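You operate a simulated robot arm through the tools that you are given. There is no shell and no other tool. Be economical: measure what you need, move in short steps, check, and stop when the job is done.

You are at the controls of a simulated robot arm. One attempt, no reset.

TASK
Put the 25 blue disc with a hole from the green mat on the teal-backed bench on the top deck of the blue trolley and the 27 blue disc with a hole on the top of the yellow packing bench. Put one of the clear beakers from the top of the shipping bench on top of the small green block. Take the low square-flange gear motor that says "72" from the top of the shipping bench and put it on the lower shelf of the shipping bench. Take the black-handled tray on the top of the shipping bench and put it away on the lower shelf of the hose bench. Take the blue rubber ring from the top of the shipping bench and leave it on the lower shelf of the hose bench. Put the cream filter element from the top of the long yellow-legged bench on the front of the wooden board on the crate. Put the black tin on the top of the long yellow-legged bench away on the grey pillar shelf. Take the white ring labelled "Right" from the top of the long yellow-legged bench and leave it on the square silver plate there. Fetch the black bar with a green band and stand it on the lower shelf of the valve stack bench. Put the white logger labelled "65" from the top of the long yellow-legged bench on the lower shelf of the long yellow-legged bench and the white logger marked "29" on top of the small blue block. Do these in any order. Set down upright: clear beaker, low square-flange gear motor, cream filter element, black tin, black bar with a green band, white logger.

Only the result counts: the job must be done as asked and must still hold three seconds after the hand-in. Knocking over, shifting, dropping, spilling or breaking anything else fails it.

THE ROBOT
A 7-joint arm with a two-finger parallel gripper on a trunk, on a base that drives. Base frame: it is fixed to the floor where the robot stands at the start and does not move with it; the origin is under the middle of the robot, x ahead of it, y to its left, z up. Units: mm, degrees, N and s.
With the tool pointing down near the work surface it reaches from about 100 to 740 mm from the robot's upright axis, wherever it stands. Its first joint turns from -17.0 to 126.0 degrees. Places, roughly: black bar with a green band (2x2x7 cm) [400, 6200, 300]; black tin (6x6x7 cm) [-100, 6600, 800]; black-handled tray (29x17x9 cm) [-1700, 1800, 700]; blue disc with a hole [750, -250, 750]; blue rubber ring (4x4x2 cm) [-1900, 1900, 700]; clear beaker [-1750, 750, 750]; cream filter element [-500, 6250, 750]; front of the wooden board on the crate [800, 1500, 400]; grey pillar shelf (15x37 cm) [540, -3520, 1560]; low square-flange gear motor [-1750, 1000, 750]; lower shelf of the hose bench [-4100, 2800, 200]; lower shelf of the long yellow-legged bench [800, 6500, 200]; lower shelf of the shipping bench [-1700, 1300, 200]; lower shelf of the valve stack bench [-1700, 2800, 200]; small blue block (6x6x5 cm) [700, 6600, 800]; small green block (6x6x5 cm) [-1600, 900, 700]; square silver plate [-250, 6750, 750]; top deck of the blue trolley [1000, 600, 800]; top of the yellow packing bench [1100, -400, 800]; white logger [1000, 6250, 750]; white ring [250, 6500, 750]. Payload 1.57 kg.
The TCP is the grasp point between the finger pads, 30 mm short of the fingertips. In the tool frame z runs along the fingers and y along their closing line. Largest opening 80 mm; finger width 17, thickness 12; the body of the gripper, 40 by 82 mm, starts 80 mm behind the TCP.
Orientation is told as [roll, pitch, yaw] about the base's x, y, z axes, in that order, counted from this pose: with the fingers straight down and closing along the base's y, the tool's x points along the base's -x, its y along +y and its z along -z.

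THE INTERFACE
- The arm moves only by the tool servo_tool. Its argument "increments" is one flat list of numbers, 7 for each row, row after row: the finger opening in mm, from 0 to 80, then the shift along the tool's x, y, z in mm, then the turn, a rotation vector about the tool's x, y, z in degrees. In form: [gripper, dx, dy, dz, rx, ry, rz, gripper, dx, dy, dz, rx, ry, rz, ...]. A call has 1 to 12 rows; each row is the pose to reach, as a shift and turn from the pose commanded when the call began, along the tool's axes at that moment. Each row takes 0.2 s and may step no farther than 50 mm and 8.6 degrees from the row before; otherwise, or with a gripper value out of range, the whole call is refused. Where a pose cannot be reached the arm comes as near as it can. A force on the tool above 40 N (or 10 N above the force at the start of the call, whichever is more), or a blocked arm, ends the call early, and 0.2 s more pass. The fingers move at their own pace (about 45 mm/s each) and stop on an object; they squeeze with about 39 N. The grip force told is the motor's: it shows also when the fingers shut on nothing. Time passes only in rows, and 0.2 s behind the last, so rows that repeat a pose let the fingers close. The reply holds the time, the measured pose of the TCP, the force on the tool along the base axes, the opening and the grip force, in the units named above and with some noise, with the torque about the TCP (base axes, N m) and any sound that the robot's microphone picked up.
- Cameras (640 x 400 px; columns grow to the right, rows downward): "scene" is now at [12.7, -214.3, 1203.7]; the picture's right is [0.18, -0.98, 0.00], its down [-0.25, -0.05, -0.97] and it looks along [0.95, 0.18, -0.26] (base axes); focal length 295 px, centre (320, 200). "wrist" rides on the gripper at [72, -7, -122] in the tool frame; the picture's right is [0.09, 1.00, 0.00], its down [-0.84, 0.08, -0.54] and it looks along [-0.54, 0.05, 0.84] (tool axes); focal length 238 px, centre (320, 200).
- grab_frame(camera): a new picture of that camera. No time passes.
- slide_trunk(by): slides the trunk up (or, below 0, down) by that many mm; the arm and the scene camera ride with it, the base frame stays. It gives what a move gives, with no picture.
- steer(legs): drives the robot by 1 to 6 legs, each [ahead, left, turn to the left] in mm, mm and degrees, along the robot's own axes; the way and the turn of a leg run together, so that a leg with both is an arc; at most 1500 mm and 180 degrees a leg. The arm and the cameras ride along, it lands a little off, and it stops where it bumps. It gives what a move gives.
- turn_head(pan, tilt): turns the head with the scene camera to pan (to the left, within 109 degrees either way) and tilt (down, from -29 to 69), counted from straight ahead of the robot. It gives what a move gives.
- pixel_to_xyz(camera, pixels): there is no depth. For up to 12 entries [column, row, z] of the newest picture of that camera ("zoom" is the newest enlarged one), the place [x, y] in the base frame at which the ray of that pixel passes the height z, good to about 2 mm. No time passes.
- close_up(camera, box): a new picture of the part [left, top, right, bottom] of that camera's present view, enlarged. No time passes.
- close_job(): hands the job in; it is judged then, once.

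Keep the steps short. Do not move on a guess: measure, check each grasp and each placing, and mend mistakes. In all there are 378 turns and 334 pictures (those below and enlarged ones count). Leave the gripper open and the arm clear of the work at the hand-in unless told otherwise, and finish with a single line.

The tools are called after "Emit:" by a JSON object that holds its "fn" and its "kwargs". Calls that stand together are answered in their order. servo_tool: Moves the arm, as the interface text tells. Its arguments: {"type":"object","properties":{"increments":{"type":"array","items":{"type":"number"}}},"required":["increments"]} The other tools are called the same way: slide_trunk (by) slides the trunk up or down; steer (legs) drives the base; turn_head (pan, tilt) turns the head that bears the scene camera; grab_frame (camera) takes a picture; pixel_to_xyz (camera, pixels) gives the place at which the rays of pixels pass given heights; close_up (camera, box) takes an enlarged picture of a part of a camera's view; close_job () hands the job in.

At the start:

```text
clock: 0.0
ee_pos: [708.6, -36.2, 1069.7]
tool_rot: [-0.1, -0.1, 0.1]
ft_force: [-0.4, -0.5, -0.1]
torque: [0.01, -0.03, 0.01]
grip_width: 80.1
gripper_force: 0.1
trunk travel left (down, up): [-550.0, 240.0]
robot x, y, heading: [-0.8, 1.7, 0.1]
head pan, tilt: [10.6, 14.9]
```

scene: 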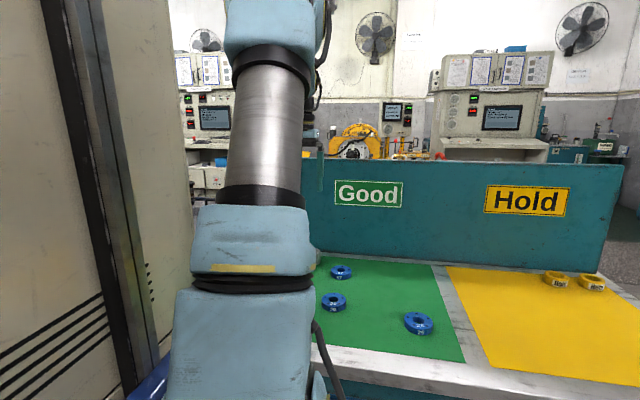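
wrist: 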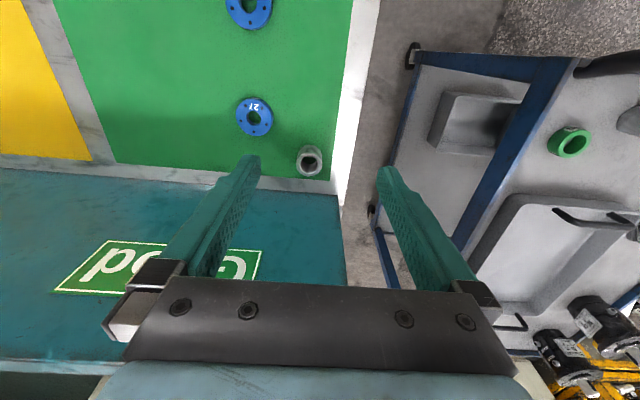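

I see three blue discs on the green mat. I'll zoom in to read their numbers.

Emit:
{"fn": "close_up", "kwargs": {"camera": "scene", "box": [310, 255, 440, 340]}}

Emit:
{"fn": "close_up", "kwargs": {"camera": "wrist", "box": [200, 0, 360, 190]}}

```text
4.71 times, centred on (375, 298) of scene
```

zoom: 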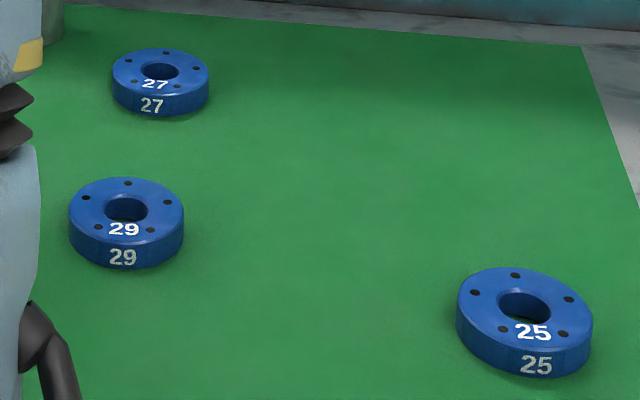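

```text
2.11 times, centred on (280, 95) of wrist
```

zoom: 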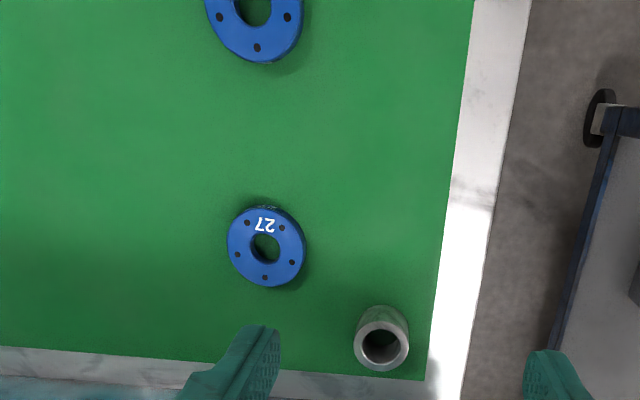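

Next I triangulate disc 27 with both cameras to get the mat height.

Emit:
{"fn": "pixel_to_xyz", "kwargs": {"camera": "scene", "pixels": [[341, 270.6, 700], [341, 270.6, 750], [341, 270.6, 800], [419, 321, 700], [419, 321, 750], [419, 321, 800]]}}

Emit:
{"fn": "pixel_to_xyz", "kwargs": {"camera": "wrist", "pixels": [[254.5, 116.5, 700], [254.5, 116.5, 750], [254.5, 116.5, 800], [570, 142, 750], [570, 142, 800]]}}

Emit:
{"fn": "turn_head", "kwargs": {"pan": 50, "tilt": 25}}

Emit:
{"fn": "grab_frame", "kwargs": {"camera": "scene"}}

```text
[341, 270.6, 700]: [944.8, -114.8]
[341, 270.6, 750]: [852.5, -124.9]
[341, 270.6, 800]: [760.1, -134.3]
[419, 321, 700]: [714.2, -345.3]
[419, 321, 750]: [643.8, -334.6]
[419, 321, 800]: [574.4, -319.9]
```

```text
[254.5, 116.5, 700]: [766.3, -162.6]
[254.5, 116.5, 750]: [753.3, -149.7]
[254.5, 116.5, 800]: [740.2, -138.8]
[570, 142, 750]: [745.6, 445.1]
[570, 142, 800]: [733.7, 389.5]
```

```text
clock: 1.1
ee_pos: [709.6, -34.4, 1069.6]
tool_rot: [-0.1, 0.0, 0.0]
ft_force: [0.3, 0.5, -0.3]
torque: [-0.02, 0.01, 0.01]
grip_width: 79.6
gripper_force: 0.2
trunk travel left (down, up): [-550.0, 240.0]
robot x, y, heading: [1.2, 1.3, -0.1]
head pan, tilt: [50.0, 25.0]
```

```text
329 pictures are left
```

scene: 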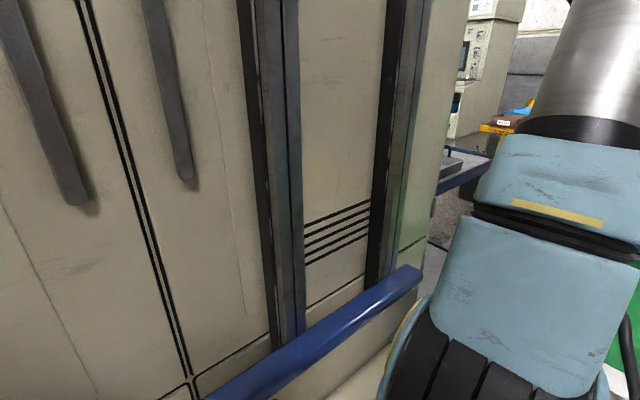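

Disc 27's top is at about (739, -137, 810). A cabinet stands to the left. I'll raise the trunk to look over the teal back and around.

Emit:
{"fn": "slide_trunk", "kwargs": {"by": 240}}

Emit:
{"fn": "turn_head", "kwargs": {"pan": -10, "tilt": 25}}

Emit:
{"fn": "grab_frame", "kwargs": {"camera": "scene"}}

Emit:
{"fn": "grab_frame", "kwargs": {"camera": "wrist"}}

Emit:
{"fn": "turn_head", "kwargs": {"pan": -60, "tilt": 25}}

Emit:
{"fn": "grab_frame", "kwargs": {"camera": "scene"}}

Emit:
{"fn": "turn_head", "kwargs": {"pan": -105, "tilt": 20}}

Emit:
{"fn": "grab_frame", "kwargs": {"camera": "scene"}}

Emit:
{"fn": "turn_head", "kwargs": {"pan": 105, "tilt": 20}}

Emit:
{"fn": "grab_frame", "kwargs": {"camera": "scene"}}

```text
clock: 3.6
ee_pos: [709.0, -35.3, 1309.6]
tool_rot: [0.0, 0.0, 0.0]
ft_force: [-0.5, 0.6, -0.1]
torque: [0.0, -0.02, -0.02]
grip_width: 79.9
gripper_force: 0.1
trunk travel left (down, up): [-790.0, 0.0]
robot x, y, heading: [3.3, 2.2, -0.1]
head pan, tilt: [50.0, 25.0]
```

```text
clock: 4.9
ee_pos: [709.4, -35.3, 1308.5]
tool_rot: [-0.1, 0.0, 0.0]
ft_force: [0.1, 0.3, -0.2]
torque: [0.02, -0.02, 0.04]
grip_width: 80.0
gripper_force: 0.0
trunk travel left (down, up): [-790.0, 0.0]
robot x, y, heading: [-1.4, -1.1, 0.1]
head pan, tilt: [-10.0, 25.0]
```

```text
328 pictures are left
```

scene: 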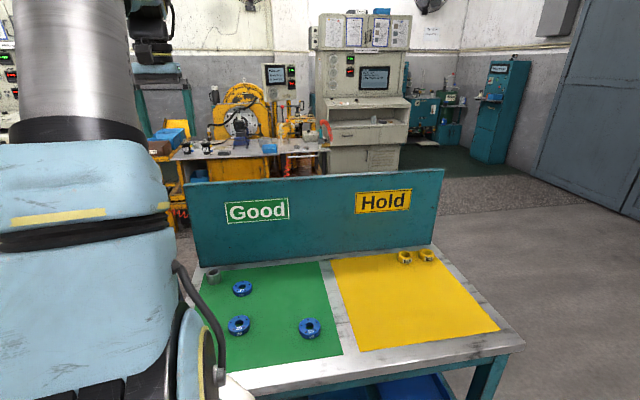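

```text
327 pictures are left
```

wrist: 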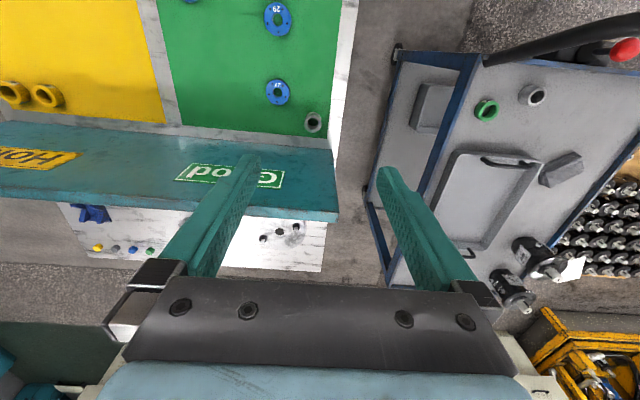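

```text
clock: 6.0
ee_pos: [708.8, -34.2, 1309.4]
tool_rot: [-0.2, 0.1, 0.0]
ft_force: [0.0, -0.8, 0.4]
torque: [-0.01, 0.02, -0.03]
grip_width: 80.0
gripper_force: 0.1
trunk travel left (down, up): [-790.0, 0.0]
robot x, y, heading: [-1.8, -0.4, -0.0]
head pan, tilt: [-60.0, 25.0]
```

```text
326 pictures are left
```

scene: 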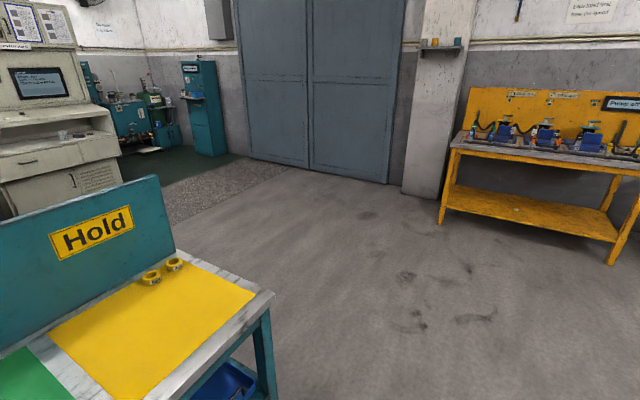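

```text
clock: 7.2
ee_pos: [708.8, -35.5, 1309.2]
tool_rot: [-0.1, 0.2, -0.1]
ft_force: [0.2, 0.2, 1.1]
torque: [0.01, 0.0, 0.0]
grip_width: 79.9
gripper_force: 0.0
trunk travel left (down, up): [-790.0, 0.0]
robot x, y, heading: [-0.0, 0.5, 0.0]
head pan, tilt: [-105.0, 20.0]
```

```text
325 pictures are left
```

scene: 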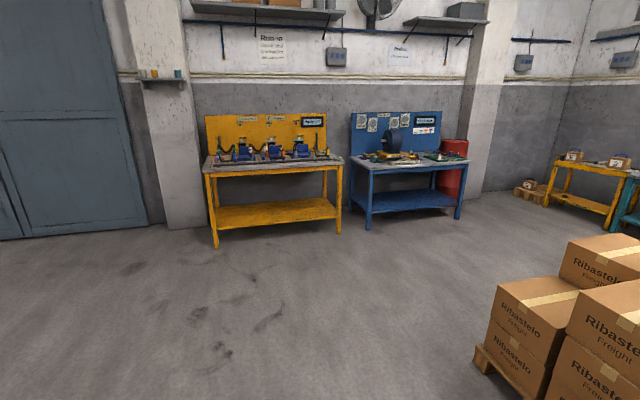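

```text
clock: 10.2
ee_pos: [710.4, -35.1, 1308.1]
tool_rot: [0.0, 0.0, 0.0]
ft_force: [0.2, -0.7, -0.3]
torque: [-0.02, -0.04, -0.01]
grip_width: 80.1
gripper_force: 0.0
trunk travel left (down, up): [-790.0, 0.0]
robot x, y, heading: [-0.8, -0.6, -0.2]
head pan, tilt: [105.0, 20.0]
```

```text
324 pictures are left
```

scene: 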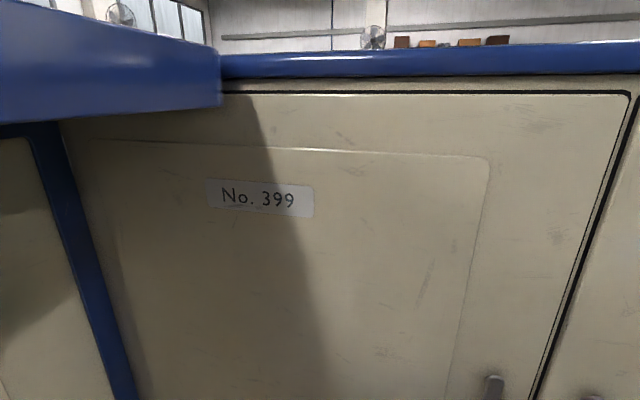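

I check where the white surfaces seen by the wrist camera beyond the teal back lie.

Emit:
{"fn": "pixel_to_xyz", "kwargs": {"camera": "wrist", "pixels": [[60, 205, 800], [90, 255, 800], [325, 270, 800], [325, 225, 800], [0, 150, 1000], [335, 195, 1000], [340, 220, 1000], [535, 150, 800], [390, 60, 800], [640, 60, 800]]}}

Emit:
{"fn": "turn_head", "kwargs": {"pan": -10, "tilt": 40}}

Emit:
{"fn": "grab_frame", "kwargs": {"camera": "scene"}}

Emit:
{"fn": "pixel_to_xyz", "kwargs": {"camera": "scene", "pixels": [[320, 200, 800], [320, 300, 800]]}}

```text
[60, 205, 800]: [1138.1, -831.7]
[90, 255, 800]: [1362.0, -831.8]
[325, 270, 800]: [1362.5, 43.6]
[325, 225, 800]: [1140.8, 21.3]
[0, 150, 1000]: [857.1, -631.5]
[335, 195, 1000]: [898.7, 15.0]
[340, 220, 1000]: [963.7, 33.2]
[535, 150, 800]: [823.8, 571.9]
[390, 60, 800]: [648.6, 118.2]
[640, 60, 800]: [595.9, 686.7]
```

```text
clock: 12.1
ee_pos: [708.8, -35.3, 1308.0]
tool_rot: [-0.1, -0.1, -0.1]
ft_force: [0.2, 0.3, -0.5]
torque: [-0.01, 0.02, -0.03]
grip_width: 80.5
gripper_force: 0.0
trunk travel left (down, up): [-790.0, 0.0]
robot x, y, heading: [0.1, 1.5, -0.1]
head pan, tilt: [-10.0, 40.0]
```

```text
323 pictures are left
```

scene: 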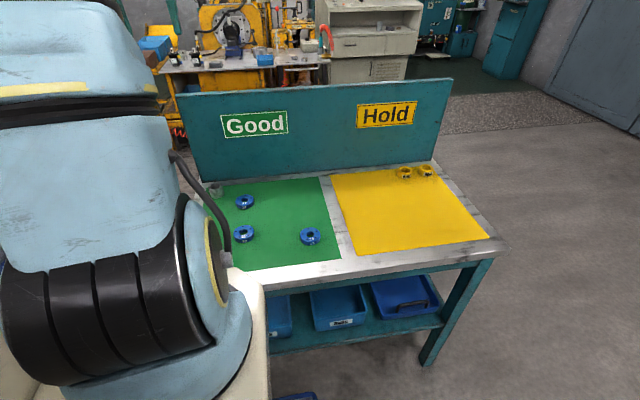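

```text
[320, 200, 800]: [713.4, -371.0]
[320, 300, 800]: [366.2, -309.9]
```

Now a close-up of the trolley deck from the wrist camera, to find free space.

Emit:
{"fn": "close_up", "kwargs": {"camera": "wrist", "box": [360, 30, 640, 210]}}

Emit:
{"fn": "close_up", "kwargs": {"camera": "wrist", "box": [40, 180, 340, 290]}}

```text
2.22 times, centred on (500, 120) of wrist
```

zoom: 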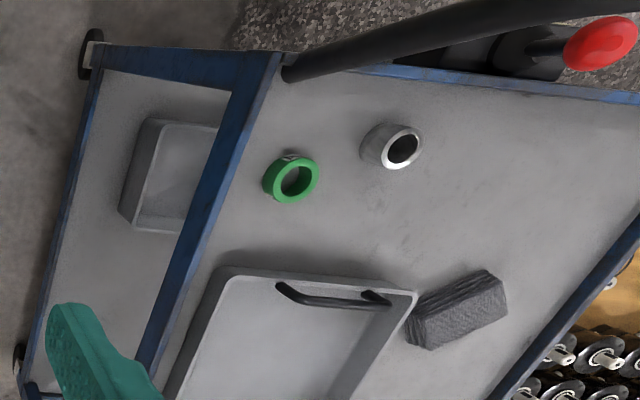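

```text
2.13 times, centred on (190, 235) of wrist
```

zoom: 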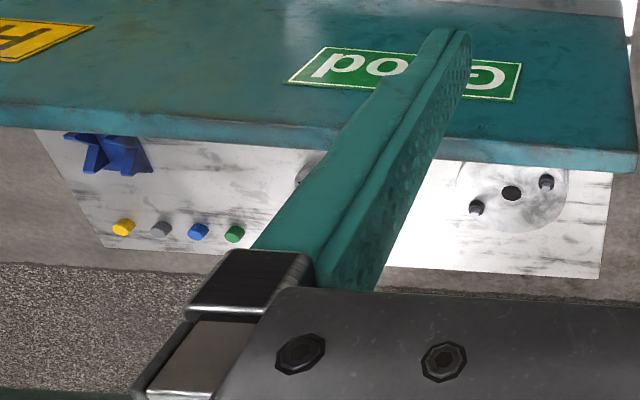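

Emit:
{"fn": "pixel_to_xyz", "kwargs": {"camera": "wrist", "pixels": [[487, 110, 800], [532, 95, 800], [473, 130, 800], [600, 105, 800], [483, 55, 800], [437, 150, 800], [487, 110, 750], [437, 150, 850], [583, 120, 800], [640, 130, 800], [570, 185, 800]]}}

Emit:
{"fn": "turn_head", "kwargs": {"pan": 75, "tilt": 50}}

Emit:
{"fn": "grab_frame", "kwargs": {"camera": "scene"}}

Emit:
{"fn": "turn_head", "kwargs": {"pan": 35, "tilt": 60}}

Emit:
{"fn": "grab_frame", "kwargs": {"camera": "scene"}}

```text
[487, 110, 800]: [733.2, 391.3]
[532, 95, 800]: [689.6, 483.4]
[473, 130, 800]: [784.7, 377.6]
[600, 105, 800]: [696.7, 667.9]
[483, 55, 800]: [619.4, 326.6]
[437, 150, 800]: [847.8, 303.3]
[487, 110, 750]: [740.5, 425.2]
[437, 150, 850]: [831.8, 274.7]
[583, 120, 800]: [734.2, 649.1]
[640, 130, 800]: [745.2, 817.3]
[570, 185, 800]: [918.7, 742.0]
```

```text
clock: 13.7
ee_pos: [708.7, -35.2, 1310.3]
tool_rot: [-0.1, 0.0, 0.0]
ft_force: [0.0, 0.8, 0.9]
torque: [0.02, -0.03, 0.01]
grip_width: 79.9
gripper_force: 0.0
trunk travel left (down, up): [-790.0, 0.0]
robot x, y, heading: [0.4, 0.4, -0.3]
head pan, tilt: [75.0, 50.0]
```

```text
320 pictures are left
```

scene: 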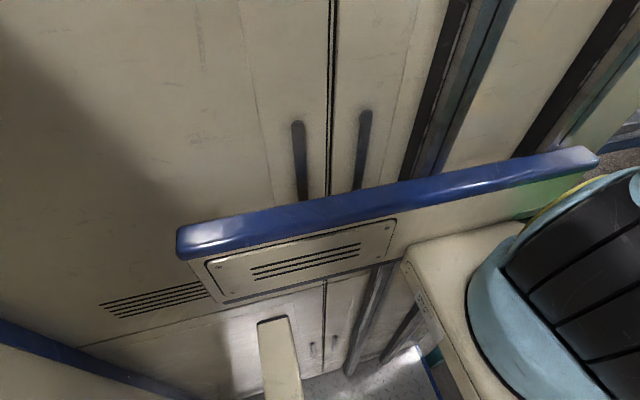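

```text
clock: 14.8
ee_pos: [708.1, -35.4, 1309.2]
tool_rot: [-0.1, 0.0, 0.0]
ft_force: [-0.6, 0.0, -0.3]
torque: [-0.01, 0.01, 0.0]
grip_width: 80.1
gripper_force: 0.0
trunk travel left (down, up): [-790.0, 0.0]
robot x, y, heading: [1.6, 0.2, -0.0]
head pan, tilt: [35.0, 60.0]
```

```text
319 pictures are left
```

scene: 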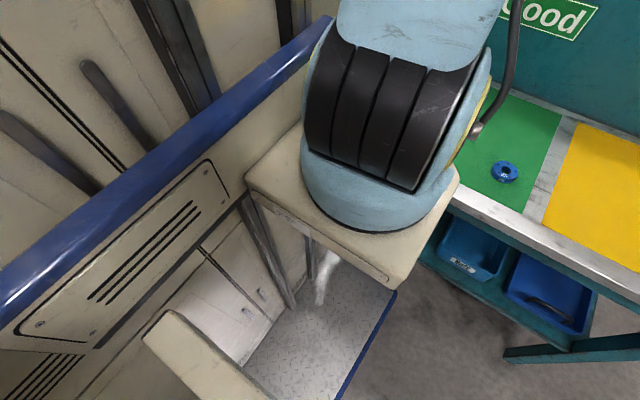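

The cabinet is probably part of my own robot. I'll query where the arm's mount and the platform edges are.

Emit:
{"fn": "pixel_to_xyz", "kwargs": {"camera": "scene", "pixels": [[360, 200, 1000], [360, 200, 1150], [390, 290, 900], [390, 290, 1100], [275, 15, 1000], [275, 15, 1200], [395, 292, 100], [340, 395, 100], [640, 260, 790], [430, 200, 790]]}}

Emit:
{"fn": "turn_head", "kwargs": {"pan": 10, "tilt": 69}}

Emit:
{"fn": "grab_frame", "kwargs": {"camera": "scene"}}

Emit:
{"fn": "turn_head", "kwargs": {"pan": -60, "tilt": 69}}

Emit:
{"fn": "grab_frame", "kwargs": {"camera": "scene"}}

```text
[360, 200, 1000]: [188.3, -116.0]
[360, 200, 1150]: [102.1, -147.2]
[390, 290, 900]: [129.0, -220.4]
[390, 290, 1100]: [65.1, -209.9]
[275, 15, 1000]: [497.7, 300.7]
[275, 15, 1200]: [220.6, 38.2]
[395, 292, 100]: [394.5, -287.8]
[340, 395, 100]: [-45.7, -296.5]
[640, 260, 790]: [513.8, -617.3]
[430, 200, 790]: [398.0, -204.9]
```

```text
clock: 15.7
ee_pos: [709.1, -35.0, 1309.2]
tool_rot: [-0.2, 0.0, 0.0]
ft_force: [0.6, -1.0, -0.6]
torque: [-0.03, 0.0, 0.0]
grip_width: 80.0
gripper_force: 0.1
trunk travel left (down, up): [-790.0, 0.0]
robot x, y, heading: [-1.5, 0.4, 0.0]
head pan, tilt: [10.0, 68.8]
```

```text
318 pictures are left
```

scene: 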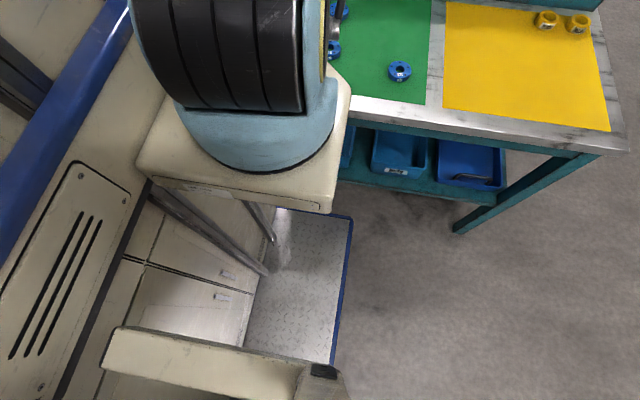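

```text
clock: 17.1
ee_pos: [709.0, -34.4, 1308.5]
tool_rot: [-0.1, 0.0, 0.1]
ft_force: [-0.2, 0.0, -0.4]
torque: [0.01, -0.01, -0.04]
grip_width: 79.8
gripper_force: 0.1
trunk travel left (down, up): [-790.0, 0.0]
robot x, y, heading: [-2.1, -1.2, -0.3]
head pan, tilt: [-60.0, 68.8]
```

```text
317 pictures are left
```

scene: 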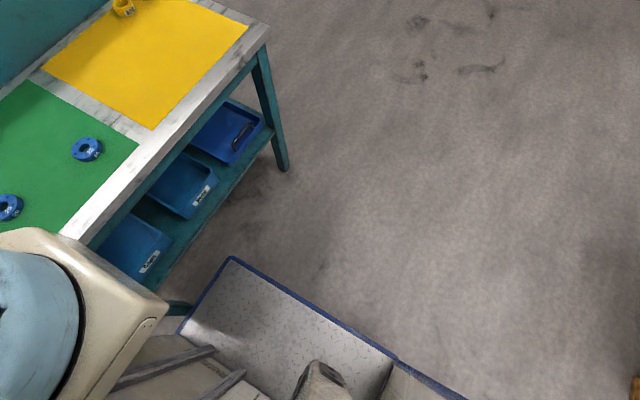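

Emit:
{"fn": "pixel_to_xyz", "kwargs": {"camera": "scene", "pixels": [[232, 258, 60], [395, 355, 60], [180, 330, 60], [290, 170, 0], [60, 235, 800], [268, 25, 800], [165, 305, 1150], [40, 230, 1200], [87, 148, 810], [8, 207, 810]]}}

```text
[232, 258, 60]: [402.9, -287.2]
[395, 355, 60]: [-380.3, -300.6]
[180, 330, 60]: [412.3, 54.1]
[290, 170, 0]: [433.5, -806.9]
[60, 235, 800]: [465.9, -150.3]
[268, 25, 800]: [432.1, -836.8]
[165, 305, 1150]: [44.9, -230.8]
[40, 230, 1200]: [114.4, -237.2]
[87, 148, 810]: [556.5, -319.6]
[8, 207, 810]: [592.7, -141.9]
```

The platform spans about x ±400, y ±295, and the bench edge is at x≈450. I'll drive right 200 mm, lower the trunk to start height and look from there.

Emit:
{"fn": "slide_trunk", "kwargs": {"by": -240}}

Emit:
{"fn": "steer", "kwargs": {"legs": [[0, -200, 0]]}}

Emit:
{"fn": "grab_frame", "kwargs": {"camera": "wrist"}}

Emit:
{"fn": "turn_head", "kwargs": {"pan": 0, "tilt": 45}}

Emit:
{"fn": "grab_frame", "kwargs": {"camera": "scene"}}

```text
clock: 19.6
ee_pos: [710.4, -36.8, 1069.6]
tool_rot: [-0.1, 0.0, 0.1]
ft_force: [-1.1, 0.6, 0.0]
torque: [0.01, 0.01, 0.03]
grip_width: 80.2
gripper_force: 0.0
trunk travel left (down, up): [-550.0, 240.0]
robot x, y, heading: [-2.4, 0.7, 0.1]
head pan, tilt: [-60.0, 68.8]
```

```text
clock: 21.2
ee_pos: [708.7, -236.8, 1069.5]
tool_rot: [0.1, -0.1, -0.1]
ft_force: [-0.4, -0.2, 0.2]
torque: [0.02, 0.01, 0.01]
grip_width: 80.0
gripper_force: 0.1
trunk travel left (down, up): [-550.0, 240.0]
robot x, y, heading: [3.5, -200.3, 0.2]
head pan, tilt: [-60.0, 68.8]
```

```text
316 pictures are left
```

wrist: 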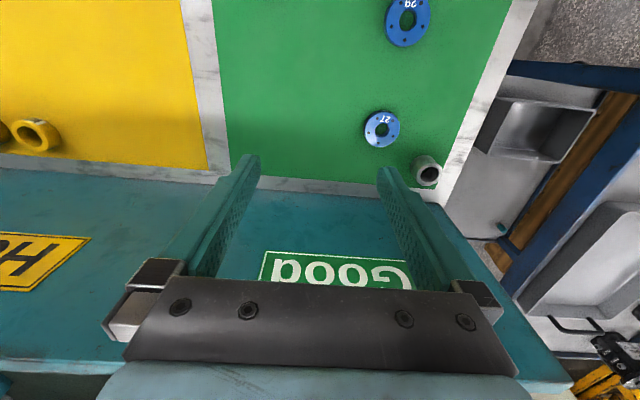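

```text
clock: 22.5
ee_pos: [709.5, -235.1, 1069.0]
tool_rot: [-0.1, 0.0, -0.1]
ft_force: [-0.3, -0.4, 0.5]
torque: [0.0, 0.01, 0.02]
grip_width: 80.3
gripper_force: 0.0
trunk travel left (down, up): [-550.0, 240.0]
robot x, y, heading: [-5.0, -199.1, -0.0]
head pan, tilt: [0.0, 45.0]
```

```text
315 pictures are left
```

scene: 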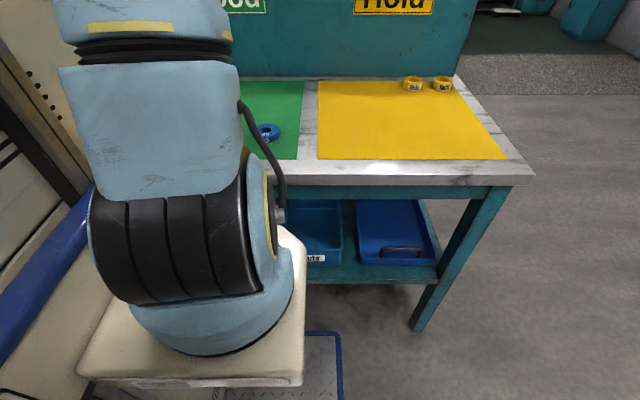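

I move laterally to above disc 25 at (557, -320), staying high.

Emit:
{"fn": "servo_tool", "kwargs": {"increments": [80, 38, -21, 0, 0, 0, 0, 80, 76, -42, 0, 0, 0, 0, 80, 114, -63, 20, 0, 0, 0, 80, 152, -85, 40, 0, 0, 0, 80, 152, -85, 80, 0, 0, 0]}}

Emit:
{"fn": "grab_frame", "kwargs": {"camera": "wrist"}}

Emit:
{"fn": "grab_frame", "kwargs": {"camera": "scene"}}

```text
clock: 23.7
ee_pos: [555.3, -321.6, 988.6]
tool_rot: [0.0, -0.1, -0.1]
ft_force: [0.3, 0.0, -0.3]
torque: [-0.02, -0.05, -0.01]
grip_width: 79.9
gripper_force: 0.0
trunk travel left (down, up): [-550.0, 240.0]
robot x, y, heading: [-0.9, -197.8, -0.0]
head pan, tilt: [0.0, 45.0]
```

```text
314 pictures are left
```

wrist: 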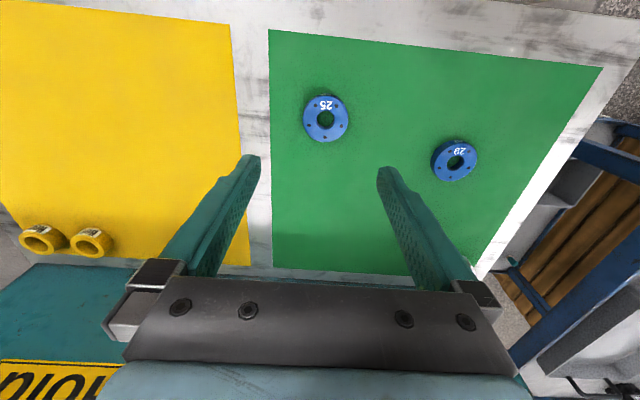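

```text
313 pictures are left
```

scene: 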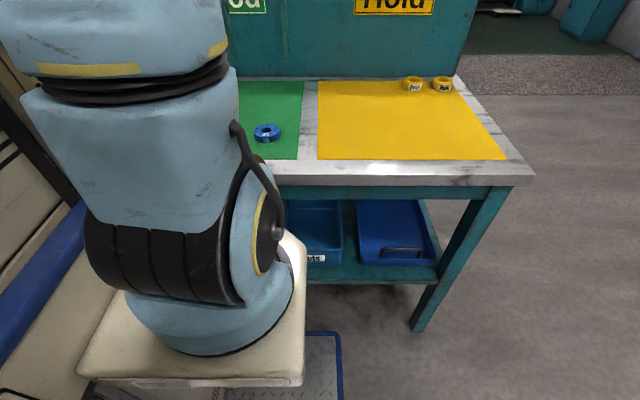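

Emit:
{"fn": "pixel_to_xyz", "kwargs": {"camera": "wrist", "pixels": [[326, 119, 800], [326, 119, 815], [303, 118, 800], [349, 118, 800], [454, 162, 800]]}}

Emit:
{"fn": "pixel_to_xyz", "kwargs": {"camera": "scene", "pixels": [[267, 131, 800], [267, 131, 815], [267, 131, 785]]}}

```text
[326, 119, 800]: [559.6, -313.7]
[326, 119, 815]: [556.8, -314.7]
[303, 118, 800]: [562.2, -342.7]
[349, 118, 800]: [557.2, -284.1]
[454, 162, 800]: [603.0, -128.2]
```

```text
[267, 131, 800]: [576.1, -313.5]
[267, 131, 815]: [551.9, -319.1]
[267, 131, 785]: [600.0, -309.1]
```

Disc 25 is at (557, -315), top about 812. I descend with the fingers straddling it.

Emit:
{"fn": "servo_tool", "kwargs": {"increments": [80, -2, 6, 40, 0, 0, 0, 80, -2, 6, 80, 0, 0, 0, 80, -2, 6, 120, 0, 0, 0, 80, -2, 6, 145, 0, 0, 0, 80, -2, 6, 155, 0, 0, 0]}}

Emit:
{"fn": "grab_frame", "kwargs": {"camera": "wrist"}}

Emit:
{"fn": "grab_frame", "kwargs": {"camera": "scene"}}

```text
clock: 24.9
ee_pos: [557.3, -316.2, 833.5]
tool_rot: [-0.1, -0.1, 0.0]
ft_force: [-0.6, 0.7, 0.3]
torque: [0.0, -0.02, 0.02]
grip_width: 79.9
gripper_force: 0.1
trunk travel left (down, up): [-550.0, 240.0]
robot x, y, heading: [-1.6, -202.2, -0.0]
head pan, tilt: [0.0, 45.0]
```

```text
312 pictures are left
```

wrist: 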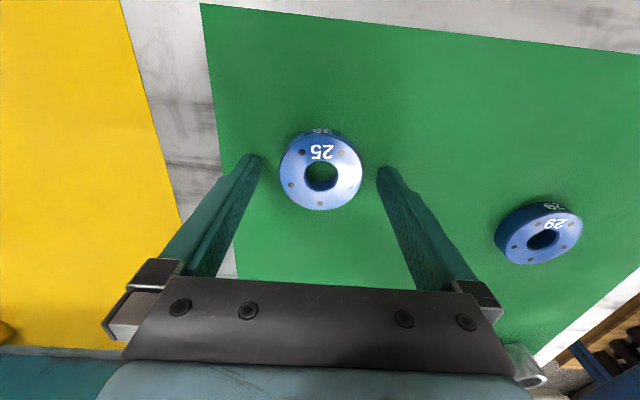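

```text
311 pictures are left
```

scene: 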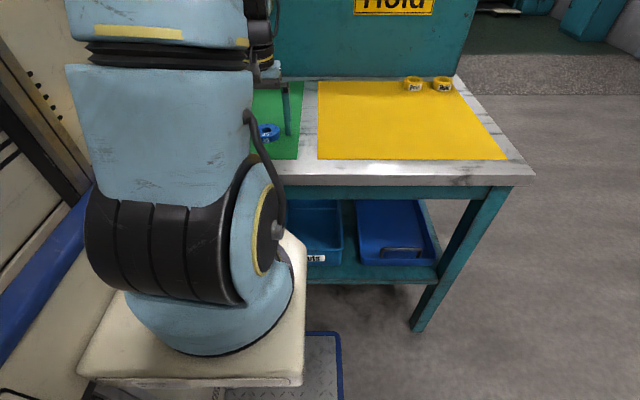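

The disc sits between the fingers. I lower 4 mm and close.

Emit:
{"fn": "servo_tool", "kwargs": {"increments": [80, 0, 0, 4, 0, 0, 0, 40, 0, 0, 4, 0, 0, 0, 30, 0, 0, 4, 0, 0, 0, 30, 0, 0, 4, 0, 0, 0, 30, 0, 0, 4, 0, 0, 0]}}

Emit:
{"fn": "servo_tool", "kwargs": {"increments": [30, 0, 0, -40, 0, 0, 0, 30, 0, 0, -80, 0, 0, 0, 30, 0, 0, -130, 0, 0, 0, 30, 0, 0, -180, 0, 0, 0]}}

Emit:
{"fn": "grab_frame", "kwargs": {"camera": "wrist"}}

```text
clock: 26.1
ee_pos: [559.0, -314.8, 829.9]
tool_rot: [-0.1, 0.0, -0.1]
ft_force: [0.0, 1.7, 0.8]
torque: [0.08, -0.06, 0.02]
grip_width: 55.1
gripper_force: 35.5
trunk travel left (down, up): [-550.0, 240.0]
robot x, y, heading: [0.3, -200.7, 0.3]
head pan, tilt: [0.0, 45.0]
```

```text
clock: 27.1
ee_pos: [558.7, -314.3, 1011.4]
tool_rot: [0.1, 0.0, -0.1]
ft_force: [0.0, 0.2, -3.6]
torque: [-0.02, 0.03, -0.02]
grip_width: 55.2
gripper_force: 39.1
trunk travel left (down, up): [-550.0, 240.0]
robot x, y, heading: [-1.9, -200.9, -0.2]
head pan, tilt: [0.0, 45.0]
```

```text
310 pictures are left
```

wrist: 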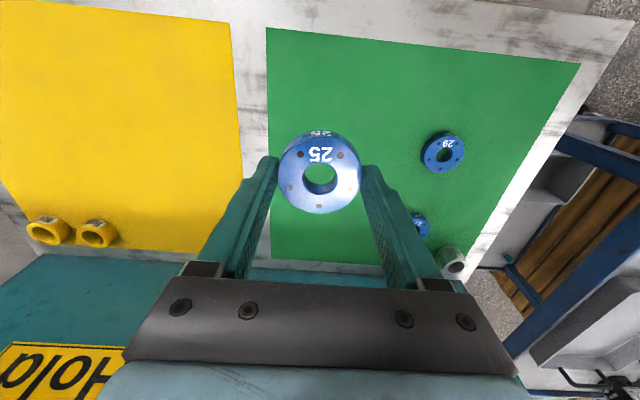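

Disc 25 is gripped (55 mm). I raise the trunk and drive left towards the trolley, stopping midway to look.

Emit:
{"fn": "slide_trunk", "kwargs": {"by": 240}}

Emit:
{"fn": "steer", "kwargs": {"legs": [[0, 350, 0]]}}

Emit:
{"fn": "grab_frame", "kwargs": {"camera": "wrist"}}

Emit:
{"fn": "turn_head", "kwargs": {"pan": 30, "tilt": 15}}

Emit:
{"fn": "grab_frame", "kwargs": {"camera": "scene"}}

```text
clock: 29.6
ee_pos: [559.1, -315.2, 1250.0]
tool_rot: [0.0, 0.0, -0.2]
ft_force: [0.5, 0.4, -2.3]
torque: [0.02, 0.04, 0.01]
grip_width: 55.3
gripper_force: 39.0
trunk travel left (down, up): [-790.0, 0.0]
robot x, y, heading: [-0.4, -200.8, -0.1]
head pan, tilt: [0.0, 45.0]
```

```text
clock: 31.9
ee_pos: [558.2, 30.9, 1250.8]
tool_rot: [0.0, 0.0, -0.1]
ft_force: [-0.4, 0.3, -2.2]
torque: [0.0, 0.04, 0.0]
grip_width: 55.3
gripper_force: 38.8
trunk travel left (down, up): [-790.0, 0.0]
robot x, y, heading: [2.9, 144.6, -0.0]
head pan, tilt: [0.0, 45.0]
```

```text
309 pictures are left
```

wrist: 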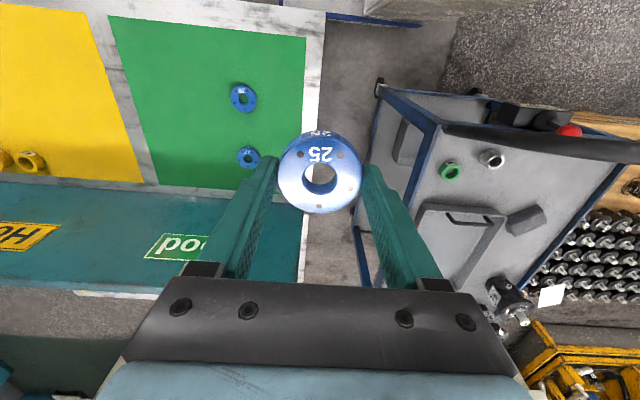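

```text
clock: 32.8
ee_pos: [558.4, 30.4, 1250.0]
tool_rot: [0.0, 0.0, -0.1]
ft_force: [0.0, -0.1, -3.0]
torque: [0.02, 0.0, -0.02]
grip_width: 55.5
gripper_force: 38.8
trunk travel left (down, up): [-790.0, 0.0]
robot x, y, heading: [0.3, 147.4, -0.2]
head pan, tilt: [30.0, 15.0]
```

```text
308 pictures are left
```

scene: 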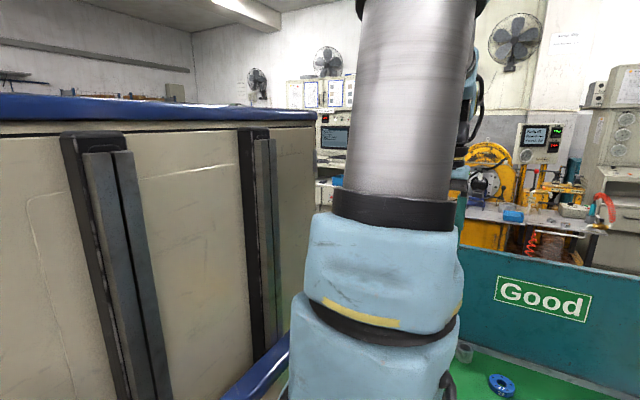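

I triangulate the green ring, deck edges and the red knob from this second position.

Emit:
{"fn": "pixel_to_xyz", "kwargs": {"camera": "wrist", "pixels": [[451, 171, 750], [451, 171, 800], [451, 171, 850], [492, 159, 800], [492, 159, 750], [570, 129, 800], [570, 129, 1000], [440, 125, 800], [560, 180, 800], [590, 165, 750], [600, 165, 800], [525, 220, 800]]}}

Emit:
{"fn": "close_up", "kwargs": {"camera": "wrist", "box": [370, 70, 640, 250]}}

```text
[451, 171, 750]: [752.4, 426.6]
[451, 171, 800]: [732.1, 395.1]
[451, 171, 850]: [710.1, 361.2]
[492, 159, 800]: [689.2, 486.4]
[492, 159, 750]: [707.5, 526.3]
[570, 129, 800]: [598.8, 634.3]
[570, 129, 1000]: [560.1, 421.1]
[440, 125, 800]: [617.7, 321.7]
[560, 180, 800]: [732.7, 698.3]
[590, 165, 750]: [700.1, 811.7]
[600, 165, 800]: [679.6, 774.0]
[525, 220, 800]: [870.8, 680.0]
```

```text
2.22 times, centred on (505, 160) of wrist
```

zoom: 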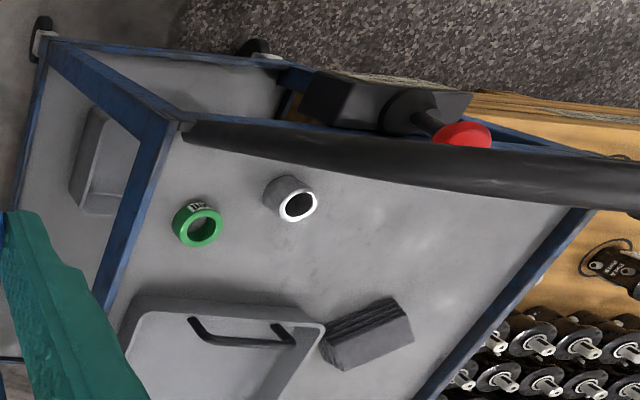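

Ring top is at z≈800, so the deck is about 780. I can't see left of the robot. I check behind-right before backing off to look around.

Emit:
{"fn": "turn_head", "kwargs": {"pan": -109, "tilt": 35}}

Emit:
{"fn": "grab_frame", "kwargs": {"camera": "scene"}}

```text
clock: 35.0
ee_pos: [559.3, 30.7, 1250.1]
tool_rot: [0.0, 0.0, -0.2]
ft_force: [0.1, 0.3, -2.0]
torque: [0.01, -0.01, -0.03]
grip_width: 55.2
gripper_force: 38.9
trunk travel left (down, up): [-790.0, 0.0]
robot x, y, heading: [-0.9, 145.4, -0.0]
head pan, tilt: [-108.9, 35.0]
```

```text
306 pictures are left
```

scene: 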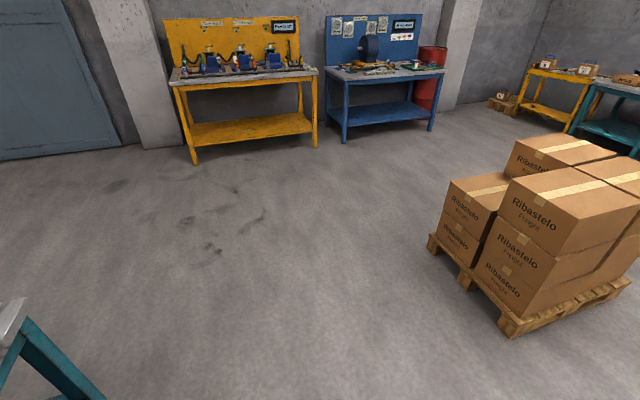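

Emit:
{"fn": "pixel_to_xyz", "kwargs": {"camera": "scene", "pixels": [[430, 250, 0], [510, 335, 0], [630, 285, 0], [195, 165, 0], [345, 140, 0], [140, 150, 0], [640, 390, 0], [575, 130, 0]]}}

Emit:
{"fn": "steer", "kwargs": {"legs": [[-350, 0, 0]]}}

Emit:
{"fn": "grab_frame", "kwargs": {"camera": "scene"}}

```text
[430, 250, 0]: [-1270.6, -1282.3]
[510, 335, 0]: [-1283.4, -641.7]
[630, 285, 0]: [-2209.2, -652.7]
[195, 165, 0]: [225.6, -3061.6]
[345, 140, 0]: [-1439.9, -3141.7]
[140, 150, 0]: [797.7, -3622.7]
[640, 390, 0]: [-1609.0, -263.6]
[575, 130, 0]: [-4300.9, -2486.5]
```

```text
clock: 37.3
ee_pos: [209.3, 30.2, 1249.4]
tool_rot: [0.0, 0.0, -0.2]
ft_force: [0.3, 0.4, -2.0]
torque: [0.01, 0.04, 0.02]
grip_width: 55.3
gripper_force: 38.6
trunk travel left (down, up): [-790.0, 0.0]
robot x, y, heading: [-352.2, 147.6, -0.1]
head pan, tilt: [-108.9, 35.0]
```

```text
305 pictures are left
```

scene: 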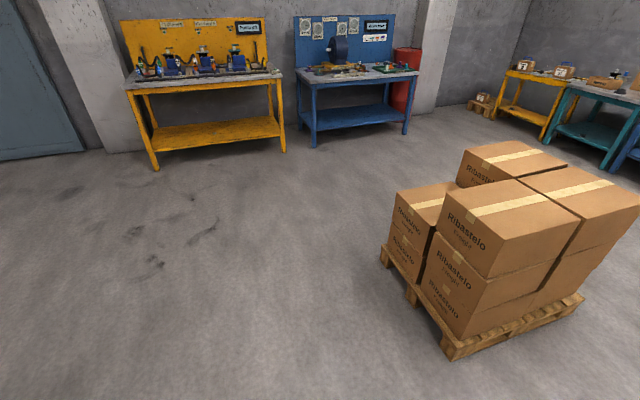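

The floor on the right is known free. I move there, turn left 90°, and look toward +y.

Emit:
{"fn": "steer", "kwargs": {"legs": [[0, -450, 0], [0, 0, 90]]}}

Emit:
{"fn": "turn_head", "kwargs": {"pan": 0, "tilt": 15}}

Emit:
{"fn": "grab_frame", "kwargs": {"camera": "scene"}}

Emit:
{"fn": "turn_head", "kwargs": {"pan": -45, "tilt": 15}}

Emit:
{"fn": "grab_frame", "kwargs": {"camera": "scene"}}

Emit:
{"fn": "turn_head", "kwargs": {"pan": 40, "tilt": 15}}

Emit:
{"fn": "grab_frame", "kwargs": {"camera": "scene"}}

```text
clock: 43.9
ee_pos: [-240.2, 256.3, 1249.6]
tool_rot: [0.0, 0.0, 90.4]
ft_force: [-0.2, 0.3, -1.5]
torque: [0.0, -0.02, 0.0]
grip_width: 55.2
gripper_force: 39.3
trunk travel left (down, up): [-790.0, 0.0]
robot x, y, heading: [-349.0, -304.0, 90.3]
head pan, tilt: [-108.9, 35.0]
```

```text
clock: 45.7
ee_pos: [-241.0, 256.1, 1250.4]
tool_rot: [0.0, 0.0, 90.4]
ft_force: [-0.1, 0.0, -2.6]
torque: [0.03, 0.0, 0.0]
grip_width: 55.1
gripper_force: 39.2
trunk travel left (down, up): [-790.0, 0.0]
robot x, y, heading: [-351.2, -304.6, 90.2]
head pan, tilt: [0.0, 15.0]
```

```text
304 pictures are left
```

scene: 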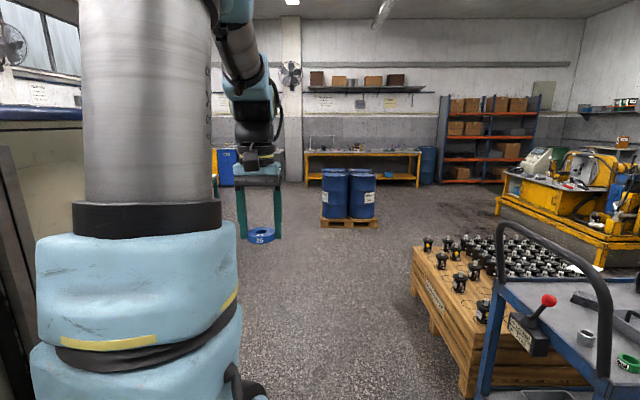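

```text
clock: 46.9
ee_pos: [-240.2, 256.4, 1250.4]
tool_rot: [-0.1, 0.0, 90.4]
ft_force: [0.2, -0.1, -1.9]
torque: [-0.02, 0.02, -0.02]
grip_width: 55.1
gripper_force: 39.4
trunk travel left (down, up): [-790.0, 0.0]
robot x, y, heading: [-353.7, -302.3, 90.5]
head pan, tilt: [-45.0, 15.0]
```

```text
303 pictures are left
```

scene: 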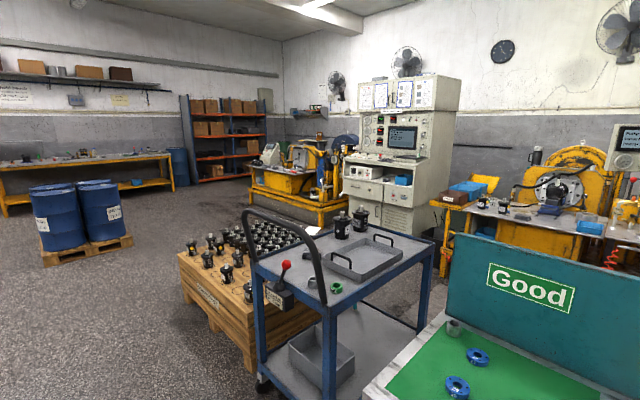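

```text
clock: 48.4
ee_pos: [-240.4, 255.3, 1250.1]
tool_rot: [0.0, 0.0, 90.4]
ft_force: [-0.2, -0.5, -2.9]
torque: [-0.04, 0.01, 0.01]
grip_width: 55.1
gripper_force: 39.0
trunk travel left (down, up): [-790.0, 0.0]
robot x, y, heading: [-350.9, -303.7, 90.3]
head pan, tilt: [40.0, 15.0]
```

```text
302 pictures are left
```

scene: 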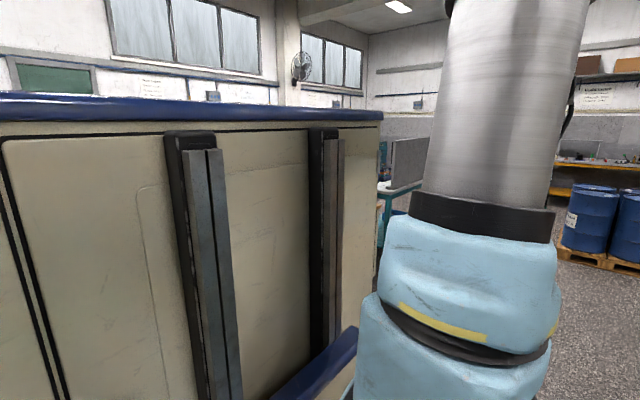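

The aisle along +y is free. The trolley has a hoop handle about 1030 high on its near side. I'll drive to y≈610, turn to face +x, and look.

Emit:
{"fn": "steer", "kwargs": {"legs": [[910, 0, 0], [0, 0, -90]]}}

Emit:
{"fn": "turn_head", "kwargs": {"pan": 10, "tilt": 30}}

Emit:
{"fn": "grab_frame", "kwargs": {"camera": "scene"}}

Emit:
{"fn": "grab_frame", "kwargs": {"camera": "wrist"}}

```text
clock: 57.0
ee_pos: [203.9, 499.4, 1249.9]
tool_rot: [0.0, 0.0, 0.4]
ft_force: [0.8, 0.3, -2.2]
torque: [0.03, -0.05, 0.01]
grip_width: 55.0
gripper_force: 39.6
trunk travel left (down, up): [-790.0, 0.0]
robot x, y, heading: [-354.0, 610.3, 0.1]
head pan, tilt: [40.0, 15.0]
```

```text
clock: 58.0
ee_pos: [203.8, 500.7, 1249.7]
tool_rot: [-0.1, 0.1, 0.4]
ft_force: [-0.5, -0.7, -2.7]
torque: [0.01, -0.01, 0.01]
grip_width: 54.9
gripper_force: 38.7
trunk travel left (down, up): [-790.0, 0.0]
robot x, y, heading: [-355.2, 610.2, 0.7]
head pan, tilt: [10.0, 30.0]
```

```text
301 pictures are left
```

scene: 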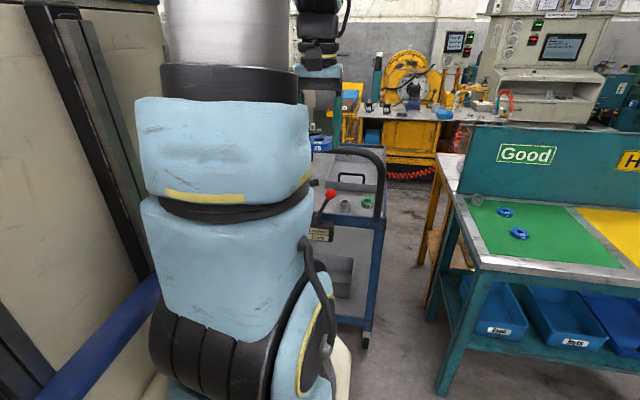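

```text
300 pictures are left
```

wrist: 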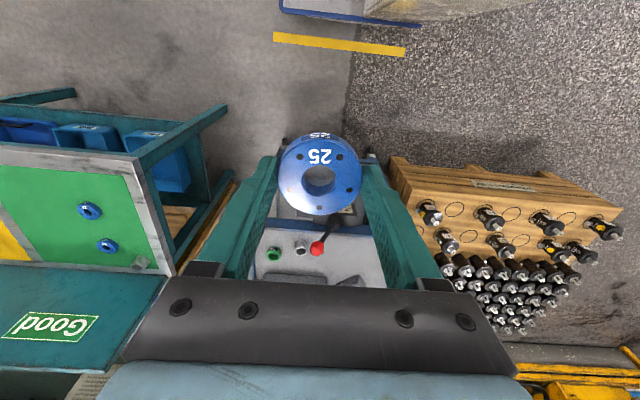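

I drive ahead 380 mm, the tool staying high over the handle.

Emit:
{"fn": "steer", "kwargs": {"legs": [[400, 0, 0]]}}

Emit:
{"fn": "grab_frame", "kwargs": {"camera": "wrist"}}

Emit:
{"fn": "grab_frame", "kwargs": {"camera": "scene"}}

```text
clock: 60.5
ee_pos: [606.2, 503.0, 1249.9]
tool_rot: [0.0, 0.0, 0.4]
ft_force: [0.2, -0.6, -2.2]
torque: [0.04, 0.03, -0.03]
grip_width: 55.3
gripper_force: 39.4
trunk travel left (down, up): [-790.0, 0.0]
robot x, y, heading: [50.3, 612.7, 0.5]
head pan, tilt: [10.0, 30.0]
```

```text
299 pictures are left
```

wrist: 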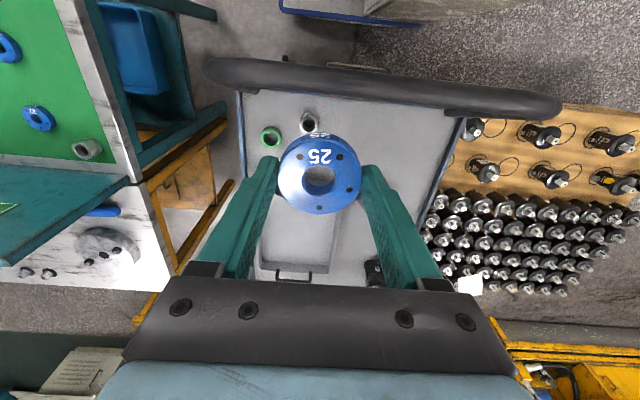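

```text
298 pictures are left
```

scene: 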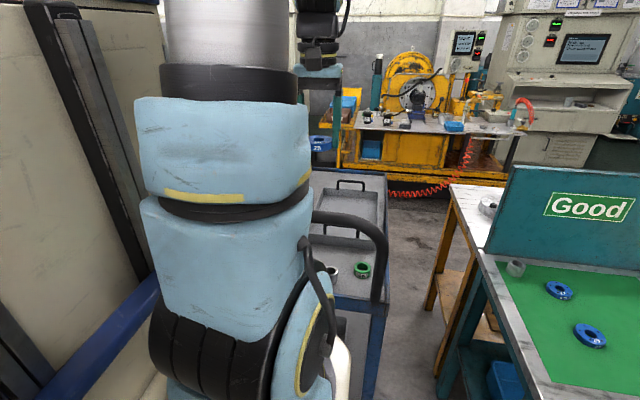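

Emit:
{"fn": "pixel_to_xyz", "kwargs": {"camera": "wrist", "pixels": [[205, 70, 1000], [560, 105, 1000], [380, 80, 1000], [380, 80, 900], [242, 92, 800], [464, 110, 800], [270, 137, 800], [308, 123, 800], [390, 140, 790], [410, 170, 790]]}}

Emit:
{"fn": "close_up", "kwargs": {"camera": "wrist", "box": [200, 50, 580, 290]}}

```text
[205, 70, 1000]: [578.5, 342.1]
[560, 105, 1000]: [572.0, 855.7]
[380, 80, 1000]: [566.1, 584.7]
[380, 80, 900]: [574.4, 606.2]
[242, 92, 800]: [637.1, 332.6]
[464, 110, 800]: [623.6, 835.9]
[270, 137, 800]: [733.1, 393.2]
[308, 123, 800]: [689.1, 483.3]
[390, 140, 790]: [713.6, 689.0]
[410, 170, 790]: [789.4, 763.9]
```

```text
1.67 times, centred on (390, 170) of wrist
```

zoom: 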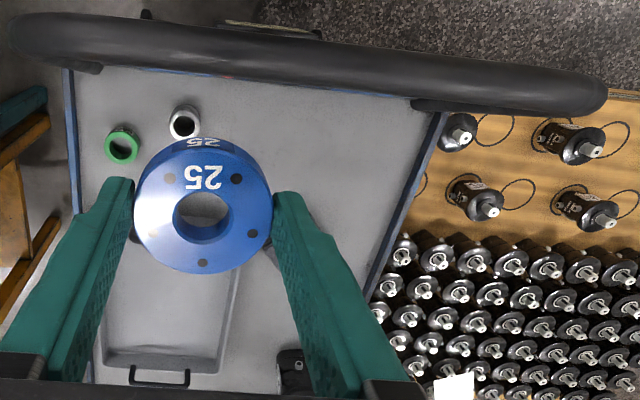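

Emit:
{"fn": "turn_head", "kwargs": {"pan": 15, "tilt": 5}}

Emit:
{"fn": "grab_frame", "kwargs": {"camera": "scene"}}

```text
clock: 61.4
ee_pos: [606.8, 502.4, 1249.6]
tool_rot: [0.1, 0.0, 0.4]
ft_force: [-0.5, -0.3, -2.1]
torque: [-0.02, 0.0, 0.0]
grip_width: 55.0
gripper_force: 39.0
trunk travel left (down, up): [-790.0, 0.0]
robot x, y, heading: [46.4, 614.0, 0.5]
head pan, tilt: [15.0, 5.0]
```

```text
296 pictures are left
```

scene: 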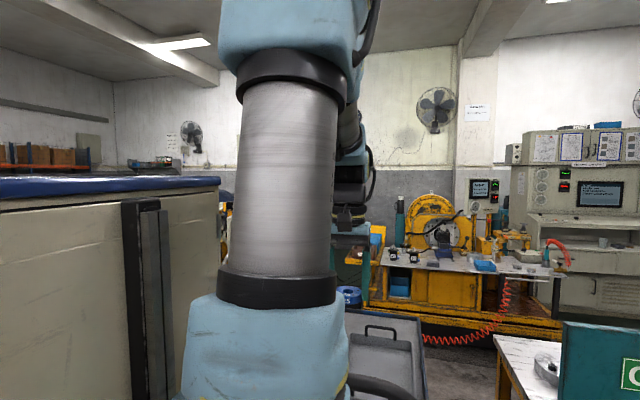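

I move over the target (740, 665) at height.

Emit:
{"fn": "servo_tool", "kwargs": {"increments": [30, -27, 33, 0, 0, 0, 0, 30, -54, 66, 0, 0, 0, 0, 30, -81, 99, 0, 0, 0, 0, 30, -108, 132, 0, 0, 0, 0, 30, -134, 162, 0, 0, 0, 0]}}

Emit:
{"fn": "slide_trunk", "kwargs": {"by": -150}}

Emit:
{"fn": "grab_frame", "kwargs": {"camera": "wrist"}}

Emit:
{"fn": "grab_frame", "kwargs": {"camera": "scene"}}

```text
clock: 62.6
ee_pos: [740.1, 665.7, 1250.8]
tool_rot: [-0.1, 0.0, 0.5]
ft_force: [-1.1, -0.5, -1.7]
torque: [0.04, -0.03, -0.02]
grip_width: 55.2
gripper_force: 38.8
trunk travel left (down, up): [-790.0, 0.0]
robot x, y, heading: [52.0, 615.9, 0.5]
head pan, tilt: [15.0, 5.0]
```

```text
clock: 64.3
ee_pos: [740.0, 666.3, 1099.7]
tool_rot: [0.0, 0.0, 0.5]
ft_force: [0.2, -0.3, -2.0]
torque: [0.02, 0.01, 0.0]
grip_width: 55.4
gripper_force: 39.5
trunk travel left (down, up): [-640.0, 150.0]
robot x, y, heading: [44.7, 616.2, 0.5]
head pan, tilt: [15.0, 5.0]
```

```text
295 pictures are left
```

wrist: 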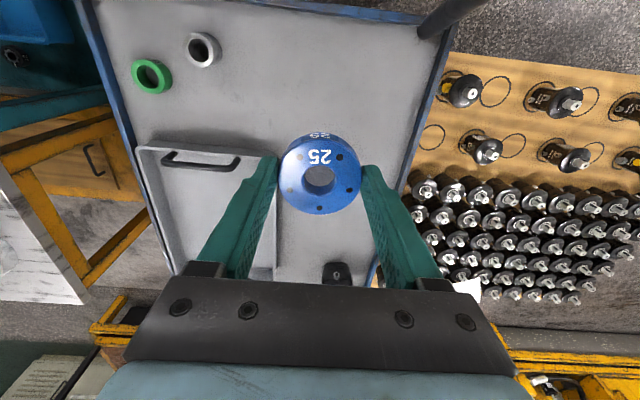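

```text
294 pictures are left
```

scene: 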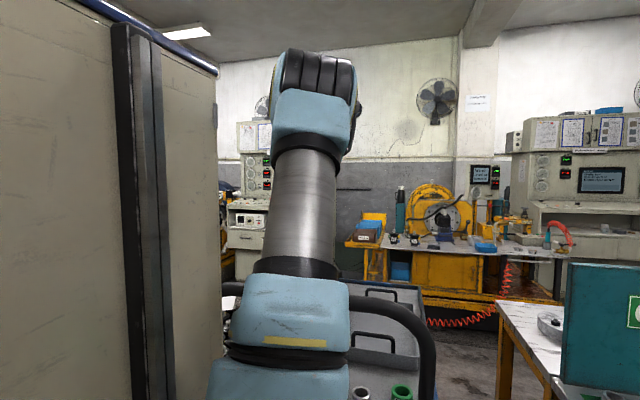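

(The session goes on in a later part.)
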